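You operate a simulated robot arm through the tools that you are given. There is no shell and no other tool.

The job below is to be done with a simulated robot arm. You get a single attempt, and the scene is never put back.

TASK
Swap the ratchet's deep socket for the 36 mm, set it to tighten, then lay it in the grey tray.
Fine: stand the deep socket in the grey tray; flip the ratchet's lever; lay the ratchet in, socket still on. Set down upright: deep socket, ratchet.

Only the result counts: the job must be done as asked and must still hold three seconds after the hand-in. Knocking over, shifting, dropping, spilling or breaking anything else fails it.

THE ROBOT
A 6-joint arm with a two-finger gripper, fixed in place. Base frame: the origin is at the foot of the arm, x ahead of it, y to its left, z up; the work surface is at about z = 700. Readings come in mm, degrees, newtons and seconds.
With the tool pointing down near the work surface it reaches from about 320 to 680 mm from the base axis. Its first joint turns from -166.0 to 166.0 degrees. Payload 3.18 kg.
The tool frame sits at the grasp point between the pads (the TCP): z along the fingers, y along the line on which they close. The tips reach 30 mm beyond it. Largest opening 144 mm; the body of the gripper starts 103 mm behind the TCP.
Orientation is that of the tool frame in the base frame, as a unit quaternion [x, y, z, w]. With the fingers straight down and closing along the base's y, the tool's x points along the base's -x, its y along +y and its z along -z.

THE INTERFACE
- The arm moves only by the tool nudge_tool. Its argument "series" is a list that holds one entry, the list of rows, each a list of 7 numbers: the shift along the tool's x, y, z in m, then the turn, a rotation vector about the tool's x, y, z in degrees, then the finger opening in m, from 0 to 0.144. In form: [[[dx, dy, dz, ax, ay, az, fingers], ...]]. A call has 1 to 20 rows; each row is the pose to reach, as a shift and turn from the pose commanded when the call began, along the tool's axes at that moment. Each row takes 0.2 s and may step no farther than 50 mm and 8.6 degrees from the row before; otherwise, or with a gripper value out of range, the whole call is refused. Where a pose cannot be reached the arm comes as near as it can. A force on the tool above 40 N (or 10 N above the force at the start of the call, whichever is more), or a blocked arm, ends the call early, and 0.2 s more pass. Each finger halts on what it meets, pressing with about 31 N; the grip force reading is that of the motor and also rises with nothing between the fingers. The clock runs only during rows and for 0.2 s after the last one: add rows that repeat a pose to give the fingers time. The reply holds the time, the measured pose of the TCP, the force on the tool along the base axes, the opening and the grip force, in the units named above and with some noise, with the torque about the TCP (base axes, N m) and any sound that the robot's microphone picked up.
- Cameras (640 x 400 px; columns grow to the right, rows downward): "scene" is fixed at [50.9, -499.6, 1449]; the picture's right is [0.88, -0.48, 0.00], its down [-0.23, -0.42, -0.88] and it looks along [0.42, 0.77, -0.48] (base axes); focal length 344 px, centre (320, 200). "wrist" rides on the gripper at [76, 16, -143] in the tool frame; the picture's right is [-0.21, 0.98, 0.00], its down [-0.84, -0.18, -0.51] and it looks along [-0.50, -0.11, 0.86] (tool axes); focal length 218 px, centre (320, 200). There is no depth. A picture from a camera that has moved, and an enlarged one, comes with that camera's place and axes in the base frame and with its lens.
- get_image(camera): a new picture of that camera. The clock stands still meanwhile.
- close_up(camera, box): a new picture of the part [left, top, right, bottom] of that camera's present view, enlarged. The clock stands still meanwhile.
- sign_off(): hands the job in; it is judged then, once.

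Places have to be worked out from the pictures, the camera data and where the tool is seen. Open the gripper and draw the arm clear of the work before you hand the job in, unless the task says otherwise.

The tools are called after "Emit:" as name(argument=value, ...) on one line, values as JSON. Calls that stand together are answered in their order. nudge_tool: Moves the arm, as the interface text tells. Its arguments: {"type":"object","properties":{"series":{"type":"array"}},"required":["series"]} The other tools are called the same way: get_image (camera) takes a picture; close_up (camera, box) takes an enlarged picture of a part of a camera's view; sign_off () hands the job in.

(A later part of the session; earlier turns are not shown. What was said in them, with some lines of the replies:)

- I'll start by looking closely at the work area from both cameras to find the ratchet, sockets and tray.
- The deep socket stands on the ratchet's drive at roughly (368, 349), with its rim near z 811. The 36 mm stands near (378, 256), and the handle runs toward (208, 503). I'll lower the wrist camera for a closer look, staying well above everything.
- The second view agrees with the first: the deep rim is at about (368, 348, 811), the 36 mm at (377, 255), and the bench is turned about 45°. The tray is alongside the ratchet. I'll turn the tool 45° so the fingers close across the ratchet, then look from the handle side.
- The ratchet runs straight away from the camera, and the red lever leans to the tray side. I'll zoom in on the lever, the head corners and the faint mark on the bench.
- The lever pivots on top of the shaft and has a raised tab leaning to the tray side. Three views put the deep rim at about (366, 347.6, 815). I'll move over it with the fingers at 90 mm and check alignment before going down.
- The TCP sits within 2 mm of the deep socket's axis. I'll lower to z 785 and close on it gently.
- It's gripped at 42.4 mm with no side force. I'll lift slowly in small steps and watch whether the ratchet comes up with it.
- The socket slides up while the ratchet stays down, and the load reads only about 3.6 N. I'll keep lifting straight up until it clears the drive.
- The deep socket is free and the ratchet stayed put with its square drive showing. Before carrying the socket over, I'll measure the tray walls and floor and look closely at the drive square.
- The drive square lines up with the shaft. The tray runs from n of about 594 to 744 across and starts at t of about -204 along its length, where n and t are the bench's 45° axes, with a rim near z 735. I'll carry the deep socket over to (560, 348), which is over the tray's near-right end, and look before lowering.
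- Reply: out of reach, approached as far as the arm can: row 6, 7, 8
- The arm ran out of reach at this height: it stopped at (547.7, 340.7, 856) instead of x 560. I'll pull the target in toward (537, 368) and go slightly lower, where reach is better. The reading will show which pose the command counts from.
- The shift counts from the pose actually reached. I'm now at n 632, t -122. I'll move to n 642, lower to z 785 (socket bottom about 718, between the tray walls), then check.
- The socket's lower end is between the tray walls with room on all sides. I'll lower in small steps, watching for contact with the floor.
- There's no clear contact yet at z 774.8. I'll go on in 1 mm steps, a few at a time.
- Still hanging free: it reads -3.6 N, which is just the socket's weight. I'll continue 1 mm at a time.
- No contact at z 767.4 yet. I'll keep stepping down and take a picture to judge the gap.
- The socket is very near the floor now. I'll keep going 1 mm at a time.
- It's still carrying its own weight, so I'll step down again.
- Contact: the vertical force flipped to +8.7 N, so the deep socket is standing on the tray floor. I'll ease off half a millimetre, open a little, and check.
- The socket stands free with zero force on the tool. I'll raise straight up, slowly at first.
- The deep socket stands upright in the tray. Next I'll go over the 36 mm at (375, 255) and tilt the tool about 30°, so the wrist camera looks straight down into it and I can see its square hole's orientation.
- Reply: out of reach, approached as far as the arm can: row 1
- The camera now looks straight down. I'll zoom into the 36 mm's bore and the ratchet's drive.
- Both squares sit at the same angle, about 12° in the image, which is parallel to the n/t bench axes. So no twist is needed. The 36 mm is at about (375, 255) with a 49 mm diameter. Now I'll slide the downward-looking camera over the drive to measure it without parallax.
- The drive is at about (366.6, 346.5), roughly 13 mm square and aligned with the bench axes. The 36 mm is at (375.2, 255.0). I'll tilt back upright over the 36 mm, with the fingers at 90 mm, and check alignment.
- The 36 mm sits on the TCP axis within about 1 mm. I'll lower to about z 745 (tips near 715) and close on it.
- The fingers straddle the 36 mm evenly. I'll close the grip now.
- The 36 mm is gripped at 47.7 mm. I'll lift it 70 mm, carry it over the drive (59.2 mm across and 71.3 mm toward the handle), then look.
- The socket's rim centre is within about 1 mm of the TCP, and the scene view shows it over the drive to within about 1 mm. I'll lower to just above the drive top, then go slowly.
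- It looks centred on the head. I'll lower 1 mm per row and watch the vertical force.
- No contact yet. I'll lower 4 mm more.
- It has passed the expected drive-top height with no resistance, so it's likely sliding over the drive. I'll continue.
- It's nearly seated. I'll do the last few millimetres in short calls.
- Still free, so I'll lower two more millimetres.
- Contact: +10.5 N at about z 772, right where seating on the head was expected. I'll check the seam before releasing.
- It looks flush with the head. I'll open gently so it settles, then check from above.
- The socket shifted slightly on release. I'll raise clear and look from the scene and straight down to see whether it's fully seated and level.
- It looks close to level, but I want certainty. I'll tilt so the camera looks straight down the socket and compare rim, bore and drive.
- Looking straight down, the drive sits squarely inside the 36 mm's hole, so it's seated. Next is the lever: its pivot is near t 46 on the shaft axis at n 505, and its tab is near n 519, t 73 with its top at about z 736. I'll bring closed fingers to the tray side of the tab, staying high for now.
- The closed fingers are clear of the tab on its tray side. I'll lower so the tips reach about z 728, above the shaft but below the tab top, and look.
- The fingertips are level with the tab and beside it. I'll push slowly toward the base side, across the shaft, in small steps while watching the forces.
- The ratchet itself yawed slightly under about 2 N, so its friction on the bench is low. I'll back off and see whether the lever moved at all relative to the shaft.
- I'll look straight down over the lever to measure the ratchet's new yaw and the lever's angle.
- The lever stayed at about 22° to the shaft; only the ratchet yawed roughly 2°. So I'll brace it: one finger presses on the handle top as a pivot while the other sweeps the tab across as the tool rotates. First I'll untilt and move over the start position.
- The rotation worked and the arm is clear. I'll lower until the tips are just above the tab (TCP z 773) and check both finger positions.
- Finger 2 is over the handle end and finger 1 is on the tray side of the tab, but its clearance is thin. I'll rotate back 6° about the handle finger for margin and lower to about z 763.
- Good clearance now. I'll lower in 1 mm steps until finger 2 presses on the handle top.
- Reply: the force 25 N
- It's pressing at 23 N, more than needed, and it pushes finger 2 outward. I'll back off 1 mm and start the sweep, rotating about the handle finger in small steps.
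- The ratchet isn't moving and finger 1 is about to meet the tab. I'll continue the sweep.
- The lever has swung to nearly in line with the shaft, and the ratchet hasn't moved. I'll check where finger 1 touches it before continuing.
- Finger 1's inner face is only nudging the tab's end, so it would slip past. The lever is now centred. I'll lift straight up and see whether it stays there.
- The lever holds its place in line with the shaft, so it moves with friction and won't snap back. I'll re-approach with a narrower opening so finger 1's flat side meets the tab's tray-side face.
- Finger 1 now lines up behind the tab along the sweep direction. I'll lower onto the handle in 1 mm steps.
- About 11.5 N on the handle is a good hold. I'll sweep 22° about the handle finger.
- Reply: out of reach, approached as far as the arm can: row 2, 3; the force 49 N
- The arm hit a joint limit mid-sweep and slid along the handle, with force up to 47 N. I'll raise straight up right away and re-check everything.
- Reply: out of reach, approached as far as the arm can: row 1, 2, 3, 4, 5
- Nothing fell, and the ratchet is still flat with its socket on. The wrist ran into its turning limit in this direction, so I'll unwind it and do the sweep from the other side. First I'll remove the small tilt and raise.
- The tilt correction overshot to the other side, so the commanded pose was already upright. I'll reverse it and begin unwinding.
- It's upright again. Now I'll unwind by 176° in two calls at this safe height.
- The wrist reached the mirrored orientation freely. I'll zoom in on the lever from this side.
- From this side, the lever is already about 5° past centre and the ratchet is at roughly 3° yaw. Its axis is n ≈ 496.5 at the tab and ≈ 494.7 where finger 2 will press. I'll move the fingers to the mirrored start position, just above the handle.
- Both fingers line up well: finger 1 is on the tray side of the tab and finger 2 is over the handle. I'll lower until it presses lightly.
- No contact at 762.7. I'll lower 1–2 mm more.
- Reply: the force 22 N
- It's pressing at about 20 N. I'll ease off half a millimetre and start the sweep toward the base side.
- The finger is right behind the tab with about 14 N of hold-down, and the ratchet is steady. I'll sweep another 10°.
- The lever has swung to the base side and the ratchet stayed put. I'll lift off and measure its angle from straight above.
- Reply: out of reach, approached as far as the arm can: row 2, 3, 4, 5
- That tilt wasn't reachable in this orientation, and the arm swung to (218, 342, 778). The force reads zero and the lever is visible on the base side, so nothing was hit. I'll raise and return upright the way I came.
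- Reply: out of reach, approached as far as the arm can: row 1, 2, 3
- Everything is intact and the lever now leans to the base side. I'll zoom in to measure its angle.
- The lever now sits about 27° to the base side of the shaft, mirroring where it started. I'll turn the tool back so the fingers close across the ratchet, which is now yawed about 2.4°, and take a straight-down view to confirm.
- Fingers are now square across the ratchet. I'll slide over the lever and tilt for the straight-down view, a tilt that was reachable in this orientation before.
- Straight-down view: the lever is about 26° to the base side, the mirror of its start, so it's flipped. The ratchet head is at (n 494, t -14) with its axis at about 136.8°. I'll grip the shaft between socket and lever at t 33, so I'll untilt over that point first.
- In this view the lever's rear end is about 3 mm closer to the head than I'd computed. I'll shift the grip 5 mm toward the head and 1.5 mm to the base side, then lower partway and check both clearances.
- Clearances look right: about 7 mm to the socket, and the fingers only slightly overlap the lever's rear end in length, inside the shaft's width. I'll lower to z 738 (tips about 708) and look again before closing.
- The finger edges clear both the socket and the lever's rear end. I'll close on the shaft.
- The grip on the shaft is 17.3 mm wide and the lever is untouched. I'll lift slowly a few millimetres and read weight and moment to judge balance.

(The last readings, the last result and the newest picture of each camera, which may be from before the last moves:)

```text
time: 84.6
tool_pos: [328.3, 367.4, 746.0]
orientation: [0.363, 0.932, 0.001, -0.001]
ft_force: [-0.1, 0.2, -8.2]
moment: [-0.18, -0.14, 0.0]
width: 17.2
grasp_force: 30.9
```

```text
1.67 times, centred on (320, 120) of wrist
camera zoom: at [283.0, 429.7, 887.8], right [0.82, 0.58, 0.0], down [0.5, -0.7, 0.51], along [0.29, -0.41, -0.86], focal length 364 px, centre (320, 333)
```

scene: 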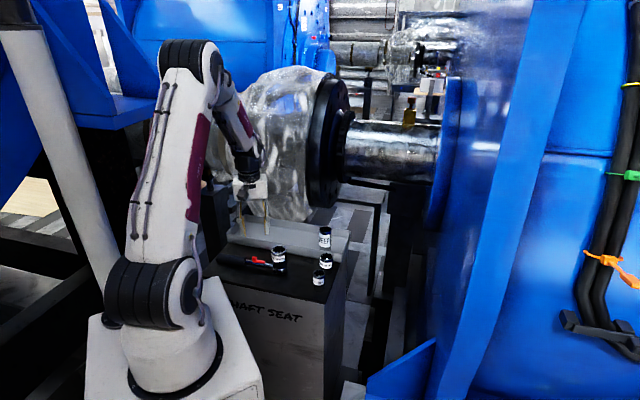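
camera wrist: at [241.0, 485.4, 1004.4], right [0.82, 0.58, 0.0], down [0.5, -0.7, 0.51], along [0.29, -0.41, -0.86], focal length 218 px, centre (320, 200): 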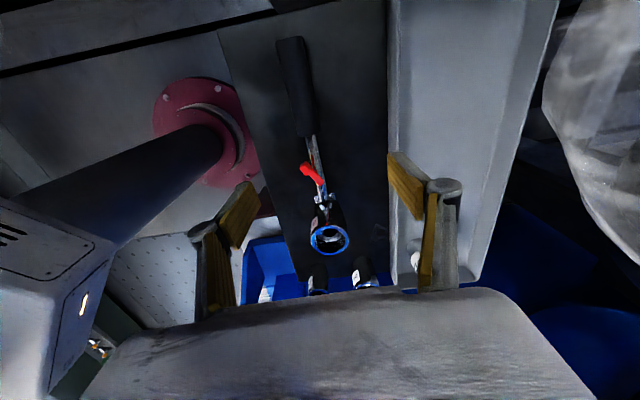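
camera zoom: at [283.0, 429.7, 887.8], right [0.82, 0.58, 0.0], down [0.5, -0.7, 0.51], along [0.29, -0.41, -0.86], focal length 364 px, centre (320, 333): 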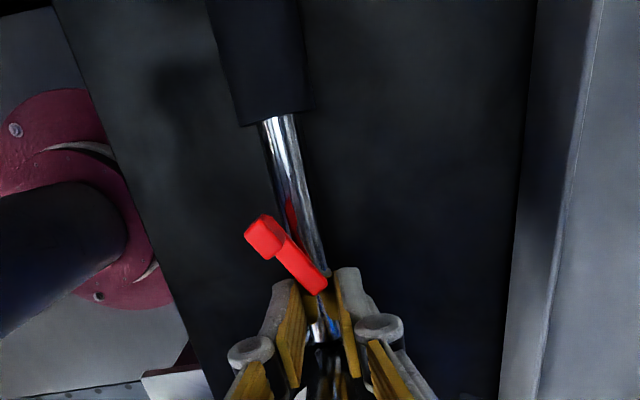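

It's lifted level: the load is 8.2 N, with the centre of mass about 28 mm toward the handle, and the grip holds it. I'll raise it slowly about 55 mm to clear the tray wall.

Emit:
nudge_tool(series=[[[0, 0, -0.003, 0, 0, 0, 0.0], [0, 0, -0.008, 0, 0, 0, 0.0], [0, 0, -0.014, 0, 0, 0, 0.0], [0, 0, -0.021, 0, 0, 0, 0.0], [0, 0, -0.028, 0, 0, 0, 0.0], [0, 0, -0.035, 0, 0, 0, 0.0], [0, 0, -0.042, 0, 0, 0, 0.0], [0, 0, -0.049, 0, 0, 0, 0.0], [0, 0, -0.054, 0, 0, 0, 0.0], [0, 0, -0.056, 0, 0, 0, 0.0], [0, 0, -0.056, 0, 0, 0, 0.0]]])

Emit:
close_up(camera="scene", box=[195, 190, 355, 290])

Emit:
get_image(camera="wrist")

```text
time: 87.0
tool_pos: [327.9, 366.4, 801.2]
orientation: [0.363, 0.932, 0.001, 0.0]
ft_force: [-0.5, 0.5, -9.3]
moment: [-0.17, -0.15, -0.01]
width: 17.2
grasp_force: 30.7
```

```text
4.00 times, centred on (275, 240) of scene
camera zoom: at [50.9, -499.6, 1449.0], right [0.88, -0.48, 0.0], down [-0.23, -0.42, -0.88], along [0.42, 0.77, -0.48], focal length 1375 px, centre (500, 40)
```

zoom: 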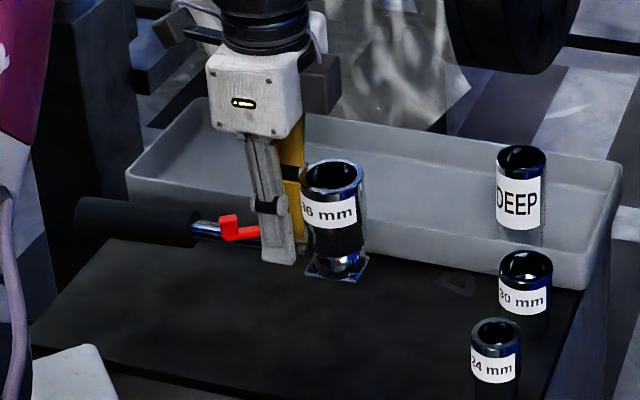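

```text
taken
camera wrist: at [283.1, 430.0, 943.5], right [0.82, 0.58, 0.0], down [0.5, -0.7, 0.51], along [0.29, -0.41, -0.86], focal length 218 px, centre (320, 200)
```

wrist: 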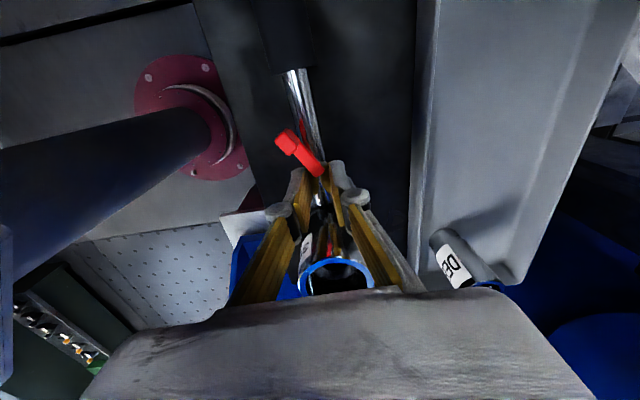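

The ratchet hangs level with its socket on, bottom near z 763 and the rim at 735. I'll carry it over the tray in gentle steps to about (450, 462), squaring it to the tray with a 2.3° turn.

Emit:
nudge_tool(series=[[[-0.001, 0.005, 0, 0, 0, 0, 0.0], [-0.003, 0.018, 0, 0, 0, 0.3, 0.0], [-0.006, 0.036, 0, 0, 0, 0.6, 0.0], [-0.009, 0.056, 0, 0, 0, 0.9, 0.0], [-0.0125, 0.076, 0, 0, 0, 1.2, 0.0], [-0.016, 0.096, 0, 0, 0, 1.5, 0.0], [-0.0195, 0.116, 0, 0, 0, 1.8, 0.0], [-0.0225, 0.134, 0, 0, 0, 2.1, 0.0], [-0.0247, 0.147, 0, 0, 0, 2.3, 0.0], [-0.0256, 0.1526, 0, 0, 0, 2.3, 0.0], [-0.0256, 0.1526, 0, 0, 0, 2.3, 0.0]]])

Emit:
close_up(camera="scene", box=[195, 180, 365, 290])

Emit:
get_image(camera="wrist")

```text
time: 89.4
tool_pos: [449.8, 462.3, 802.9]
orientation: [0.382, 0.924, 0.001, 0.0]
ft_force: [-0.3, 0.2, -8.5]
moment: [-0.18, -0.18, 0.01]
width: 17.1
grasp_force: 30.9
```

```text
3.64 times, centred on (280, 235) of scene
camera zoom: at [50.9, -499.6, 1449.0], right [0.88, -0.48, 0.0], down [-0.23, -0.42, -0.88], along [0.42, 0.77, -0.48], focal length 1250 px, centre (466, 73)
```

zoom: 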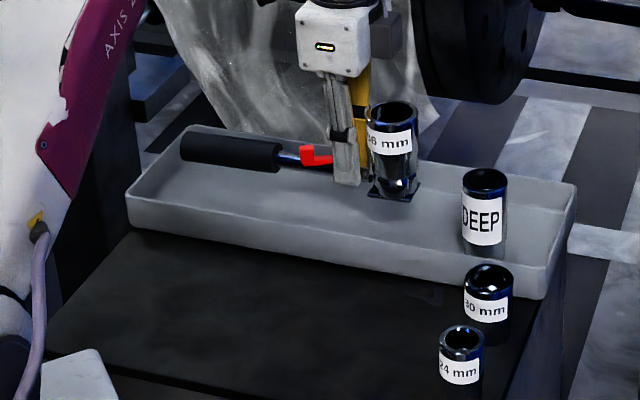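

```text
taken
camera wrist: at [407.4, 527.1, 943.9], right [0.84, 0.55, 0.0], down [0.47, -0.72, 0.51], along [0.28, -0.42, -0.86], focal length 218 px, centre (320, 200)
```

wrist: 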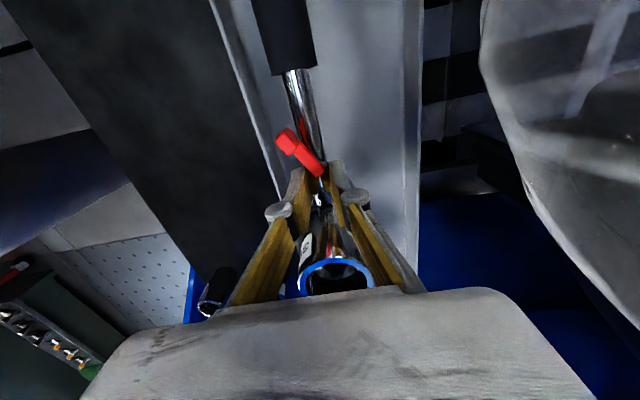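

The ratchet is over the tray, clear of the deep socket and all walls. I'll lower to z 752, then go in small steps to the floor.

Emit:
nudge_tool(series=[[[0, 0, 0.005, 0, 0, 0, 0.0], [0, 0, 0.014, 0, 0, 0, 0.0], [0, 0, 0.024, 0, 0, 0, 0.0], [0, 0, 0.034, 0, 0, 0, 0.0], [0, 0, 0.042, 0, 0, 0, 0.0], [0, 0, 0.048, 0, 0, 0, 0.0], [0, 0, 0.051, 0, 0, 0, 0.0], [0, 0, 0.051, 0, 0, 0, 0.0]]])

Emit:
close_up(camera="scene", box=[215, 190, 355, 285])

Emit:
get_image(camera="wrist")

```text
time: 91.2
tool_pos: [449.4, 461.6, 751.3]
orientation: [0.382, 0.924, 0.001, 0.0]
ft_force: [0.3, 0.7, -9.2]
moment: [-0.18, -0.16, 0.02]
width: 17.3
grasp_force: 31.4
```

```text
4.21 times, centred on (285, 238) of scene
camera zoom: at [50.9, -499.6, 1449.0], right [0.88, -0.48, 0.0], down [-0.23, -0.42, -0.88], along [0.42, 0.77, -0.48], focal length 1447 px, centre (467, 42)
```

zoom: 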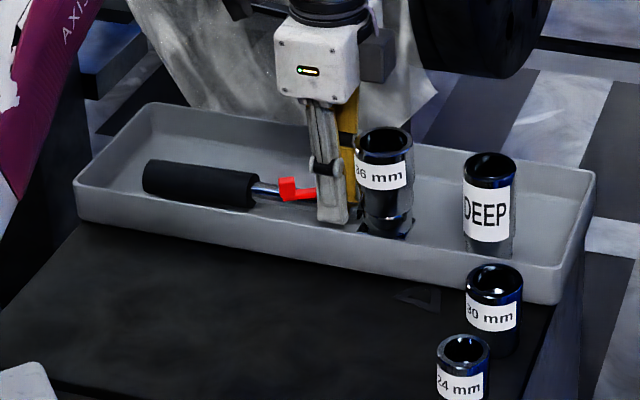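

```text
taken
camera wrist: at [406.7, 526.4, 893.0], right [0.84, 0.55, 0.0], down [0.47, -0.72, 0.51], along [0.28, -0.42, -0.86], focal length 218 px, centre (320, 200)
```

wrist: 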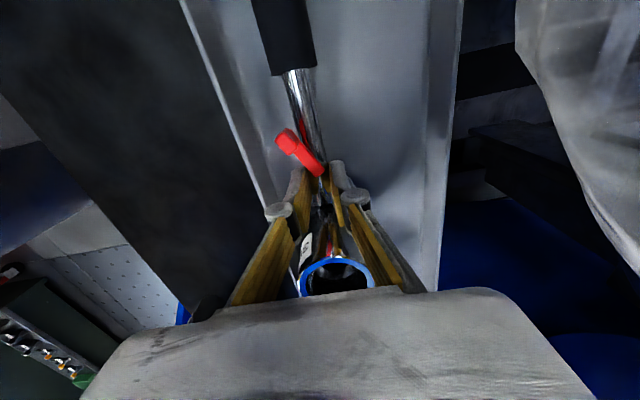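

It's well inside the tray and level. I'll lower 1 mm at a time to find the floor.

Emit:
nudge_tool(series=[[[0, 0, 0.001, 0, 0, 0, 0.0], [0, 0, 0.002, 0, 0, 0, 0.0], [0, 0, 0.003, 0, 0, 0, 0.0], [0, 0, 0.004, 0, 0, 0, 0.0], [0, 0, 0.005, 0, 0, 0, 0.0]]])

```text
time: 92.4
tool_pos: [448.9, 462.1, 747.1]
orientation: [0.382, 0.924, 0.001, 0.0]
ft_force: [-0.4, -0.6, -8.0]
moment: [-0.21, -0.17, -0.01]
width: 17.3
grasp_force: 30.8
```

It's still fully suspended at about -8 N. I'll continue 1 mm at a time.

Emit:
nudge_tool(series=[[[0, 0, 0.001, 0, 0, 0, 0.0], [0, 0, 0.002, 0, 0, 0, 0.0]]])

Emit:
nudge_tool(series=[[[0, 0, 0.001, 0, 0, 0, 0.0]]])

```text
time: 93.0
tool_pos: [450.5, 461.2, 745.6]
orientation: [0.383, 0.924, 0.002, -0.001]
ft_force: [-0.9, -2.4, 2.1]
moment: [0.52, 0.51, 0.12]
width: 17.6
grasp_force: 30.7
```

```text
time: 93.4
tool_pos: [450.2, 462.2, 745.4]
orientation: [0.382, 0.924, 0.001, 0.0]
ft_force: [-2.8, -5.0, 13.1]
moment: [0.26, 0.5, 0.14]
width: 17.3
grasp_force: 31.1
```

Floor contact: the load has flipped to +13 N. I'll ease up slightly and open the fingers a little to let it rest.

Emit:
nudge_tool(series=[[[0, 0, -0.0008, 0, 0, 0, 0.0], [0, 0, -0.0008, 0, 0, 0, 0.018], [0, 0, -0.0008, 0, 0, 0, 0.021], [0, 0, -0.0008, 0, 0, 0, 0.026], [0, 0, -0.0008, 0, 0, 0, 0.034], [0, 0, -0.0008, 0, 0, 0, 0.034]]])

Emit:
close_up(camera="scene", box=[215, 190, 355, 285])

Emit:
close_up(camera="wrist", box=[220, 40, 420, 240])

```text
time: 94.8
tool_pos: [450.8, 462.1, 744.7]
orientation: [0.382, 0.924, 0.001, -0.001]
ft_force: [-0.8, 0.4, 0.0]
moment: [-0.04, 0.04, 0.02]
width: 33.8
grasp_force: 0.0
```

```text
4.21 times, centred on (285, 238) of scene
camera zoom: at [50.9, -499.6, 1449.0], right [0.88, -0.48, 0.0], down [-0.23, -0.42, -0.88], along [0.42, 0.77, -0.48], focal length 1447 px, centre (467, 42)
```

zoom: 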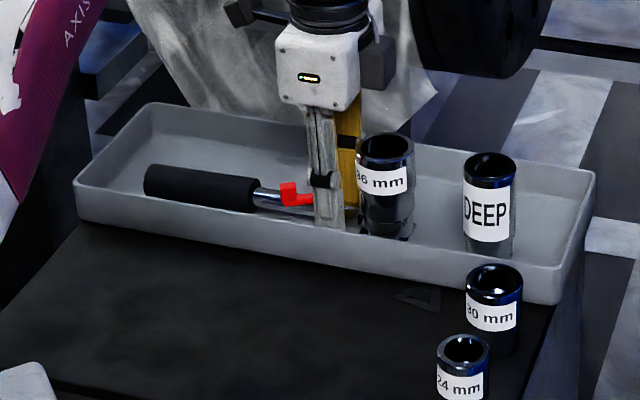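

```text
2.00 times, centred on (320, 140) of wrist
camera zoom: at [407.4, 527.1, 886.0], right [0.84, 0.55, 0.0], down [0.47, -0.72, 0.51], along [0.28, -0.42, -0.86], focal length 436 px, centre (320, 320)
```

zoom: 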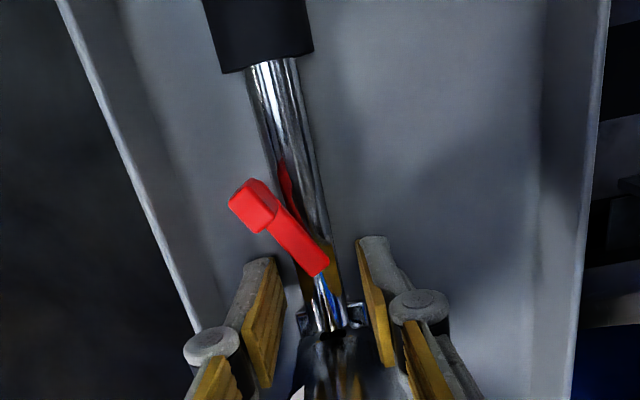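

It's released and resting with zero force. I'll raise straight up, clear of the socket and lever.

Emit:
nudge_tool(series=[[[0, 0, -0.004, 0, 0, 0, 0.034], [0, 0, -0.012, 0, 0, 0, 0.034], [0, 0, -0.025, 0, 0, 0, 0.034], [0, 0, -0.045, 0, 0, 0, 0.034], [0, 0, -0.07, 0, 0, 0, 0.034], [0, 0, -0.095, 0, 0, 0, 0.034], [0, 0, -0.105, 0, 0, 0, 0.034]]])

Emit:
close_up(camera="scene", box=[215, 190, 355, 285])

Emit:
get_image(camera="wrist")

```text
time: 96.4
tool_pos: [449.8, 462.1, 847.8]
orientation: [0.381, 0.924, 0.004, 0.001]
ft_force: [-0.5, -0.3, 0.2]
moment: [-0.02, 0.0, 0.01]
width: 33.9
grasp_force: 0.1
```

```text
4.21 times, centred on (285, 238) of scene
camera zoom: at [50.9, -499.6, 1449.0], right [0.88, -0.48, 0.0], down [-0.23, -0.42, -0.88], along [0.42, 0.77, -0.48], focal length 1447 px, centre (467, 42)
```

zoom: 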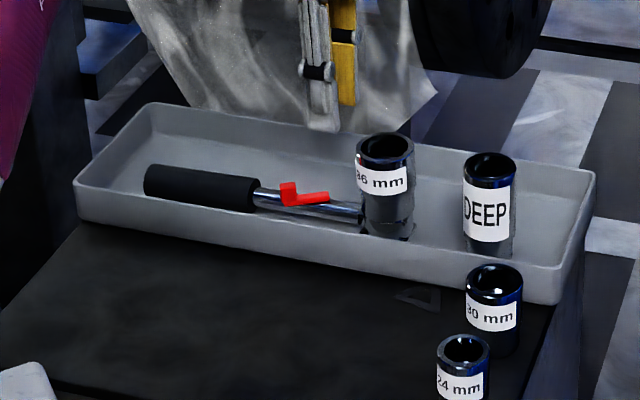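

```text
taken
camera wrist: at [406.6, 526.5, 990.1], right [0.84, 0.55, 0.01], down [0.47, -0.73, 0.51], along [0.28, -0.42, -0.86], focal length 218 px, centre (320, 200)
```

wrist: 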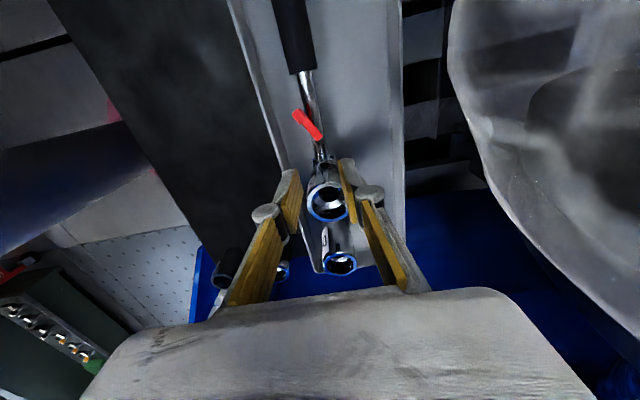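

The ratchet lies flat in the tray with the 36 mm on it and the lever flipped, and the deep socket stands beside it. I'll draw the arm back toward the base, raise it and open the gripper, then inspect closely.

Emit:
nudge_tool(series=[[[0, -0.02, -0.005, 0, 0, 0, 0.05], [0, -0.05, -0.015, 0, 0, 0, 0.08], [0, -0.09, -0.03, 0, 0, 0, 0.11], [0, -0.13, -0.05, 0, 0, 0, 0.144], [0, -0.16, -0.075, 0, 0, 0, 0.144], [0, -0.18, -0.095, 0, 0, 0, 0.144], [0, -0.18, -0.095, 0, 0, 0, 0.144]]])

Emit:
get_image(camera="wrist")

Emit:
close_up(camera="scene", box=[215, 190, 355, 285])

Emit:
close_up(camera="scene", box=[240, 210, 320, 260])

```text
time: 98.0
tool_pos: [322.7, 332.4, 943.9]
orientation: [0.382, 0.924, 0.001, -0.001]
ft_force: [-0.8, -0.1, 0.0]
moment: [0.01, -0.04, 0.0]
width: 143.9
grasp_force: 0.0
```

```text
taken
camera wrist: at [280.2, 397.9, 1086.5], right [0.84, 0.55, 0.0], down [0.47, -0.72, 0.51], along [0.28, -0.42, -0.86], focal length 218 px, centre (320, 200)
```

wrist: 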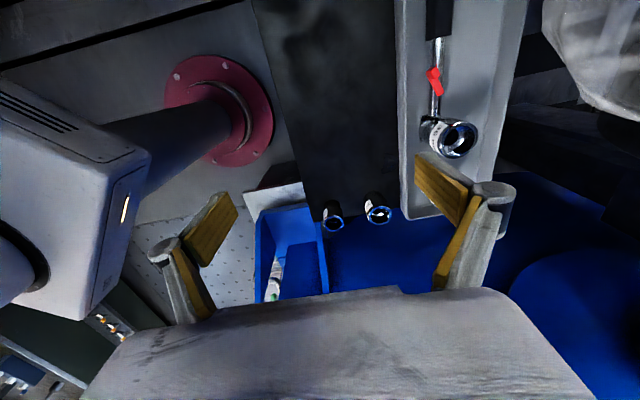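

```text
4.21 times, centred on (285, 238) of scene
camera zoom: at [50.9, -499.6, 1449.0], right [0.88, -0.48, 0.0], down [-0.23, -0.42, -0.88], along [0.42, 0.77, -0.48], focal length 1447 px, centre (467, 42)
```

zoom: 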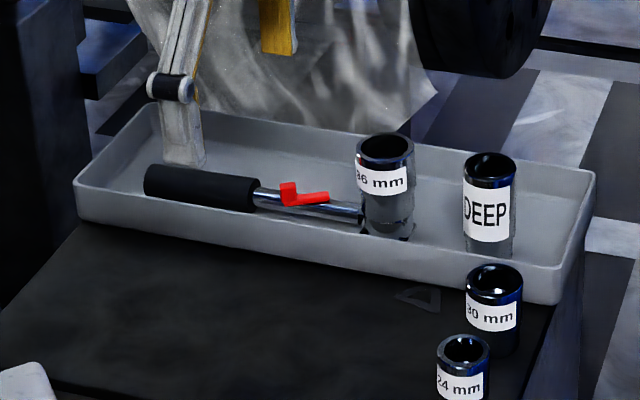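

```text
8.00 times, centred on (280, 235) of scene
camera zoom: at [50.9, -499.6, 1449.0], right [0.88, -0.48, 0.0], down [-0.23, -0.42, -0.88], along [0.42, 0.77, -0.48], focal length 2750 px, centre (640, -80)
```

zoom: 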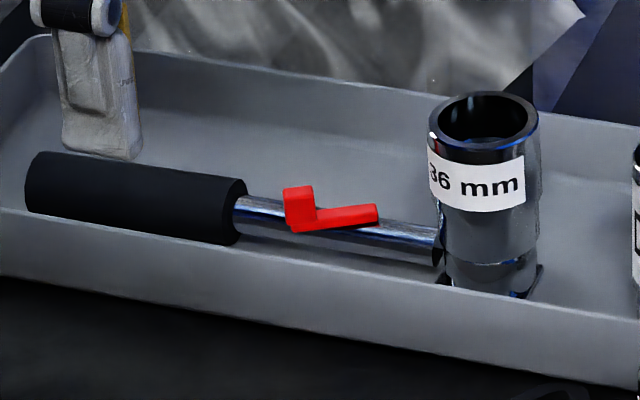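

Everything is in place and the 24 and 30 mm sockets and the tray haven't moved. One last close look at the socket seating and the deep socket from the wrist camera.

Emit:
close_up(camera="wrist", box=[390, 40, 510, 230])

Emit:
close_up(camera="scene", box=[290, 215, 345, 255])

```text
2.11 times, centred on (450, 135) of wrist
camera zoom: at [280.2, 397.9, 1086.5], right [0.84, 0.55, 0.0], down [0.47, -0.72, 0.51], along [0.28, -0.42, -0.86], focal length 460 px, centre (46, 337)
```

zoom: 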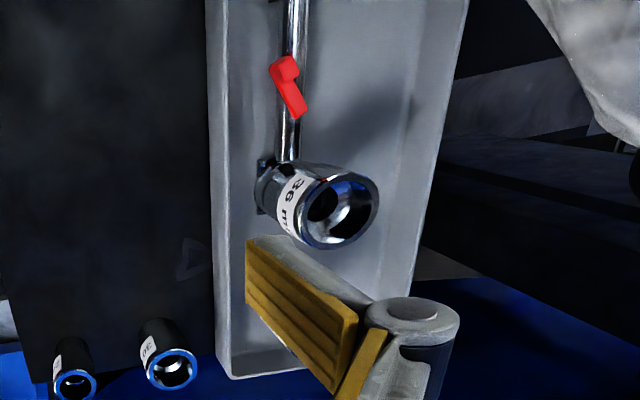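

```text
10.00 times, centred on (318, 235) of scene
camera zoom: at [50.9, -499.6, 1449.0], right [0.88, -0.48, 0.0], down [-0.23, -0.42, -0.88], along [0.42, 0.77, -0.48], focal length 3437 px, centre (345, -150)
```

zoom: 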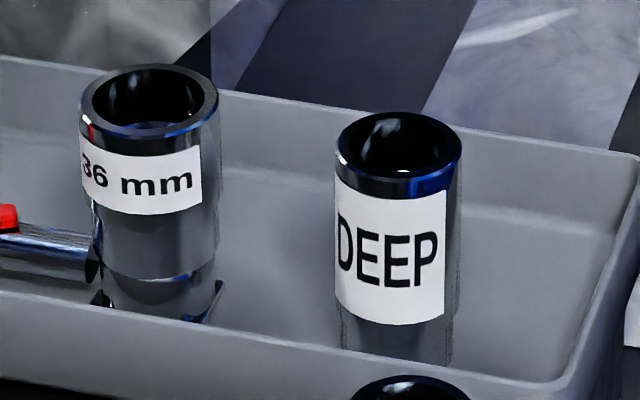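

The 36 mm sits flush on the upright ratchet in the tray with its lever flipped. The deep socket stands upright beside it, and the arm is clear with the gripper open. I'm handing the job in.

Emit:
sign_off()

```text
The job is handed in.
```

The job is handed in. I haven't seen the verdict yet.

- **Deep socket:** it came off the ratchet and stands upright in the grey tray.
- **36 mm socket:** it is seated on the ratchet's drive and stayed on when the ratchet was moved.
- **Lever:** it is flipped to the opposite side, about 26° from the shaft, which mirrors where it started. There was no tighten or loosen mark on the ratchet, so I went by your note to flip it.
- **Ratchet:** it lies upright in the tray with the 36 mm still on, next to the deep socket.

Two things went off plan while I was flipping the lever. The arm hit a joint limit and pressed on the ratchet with about 47 N. That and my first push slid the ratchet about 10 mm across the bench before I picked it up. Later an unreachable tilt swung the arm about 100 mm sideways, but it touched nothing.

In the last pictures the tray and the 24 and 30 mm sockets had not moved. The arm is drawn back with the gripper open.
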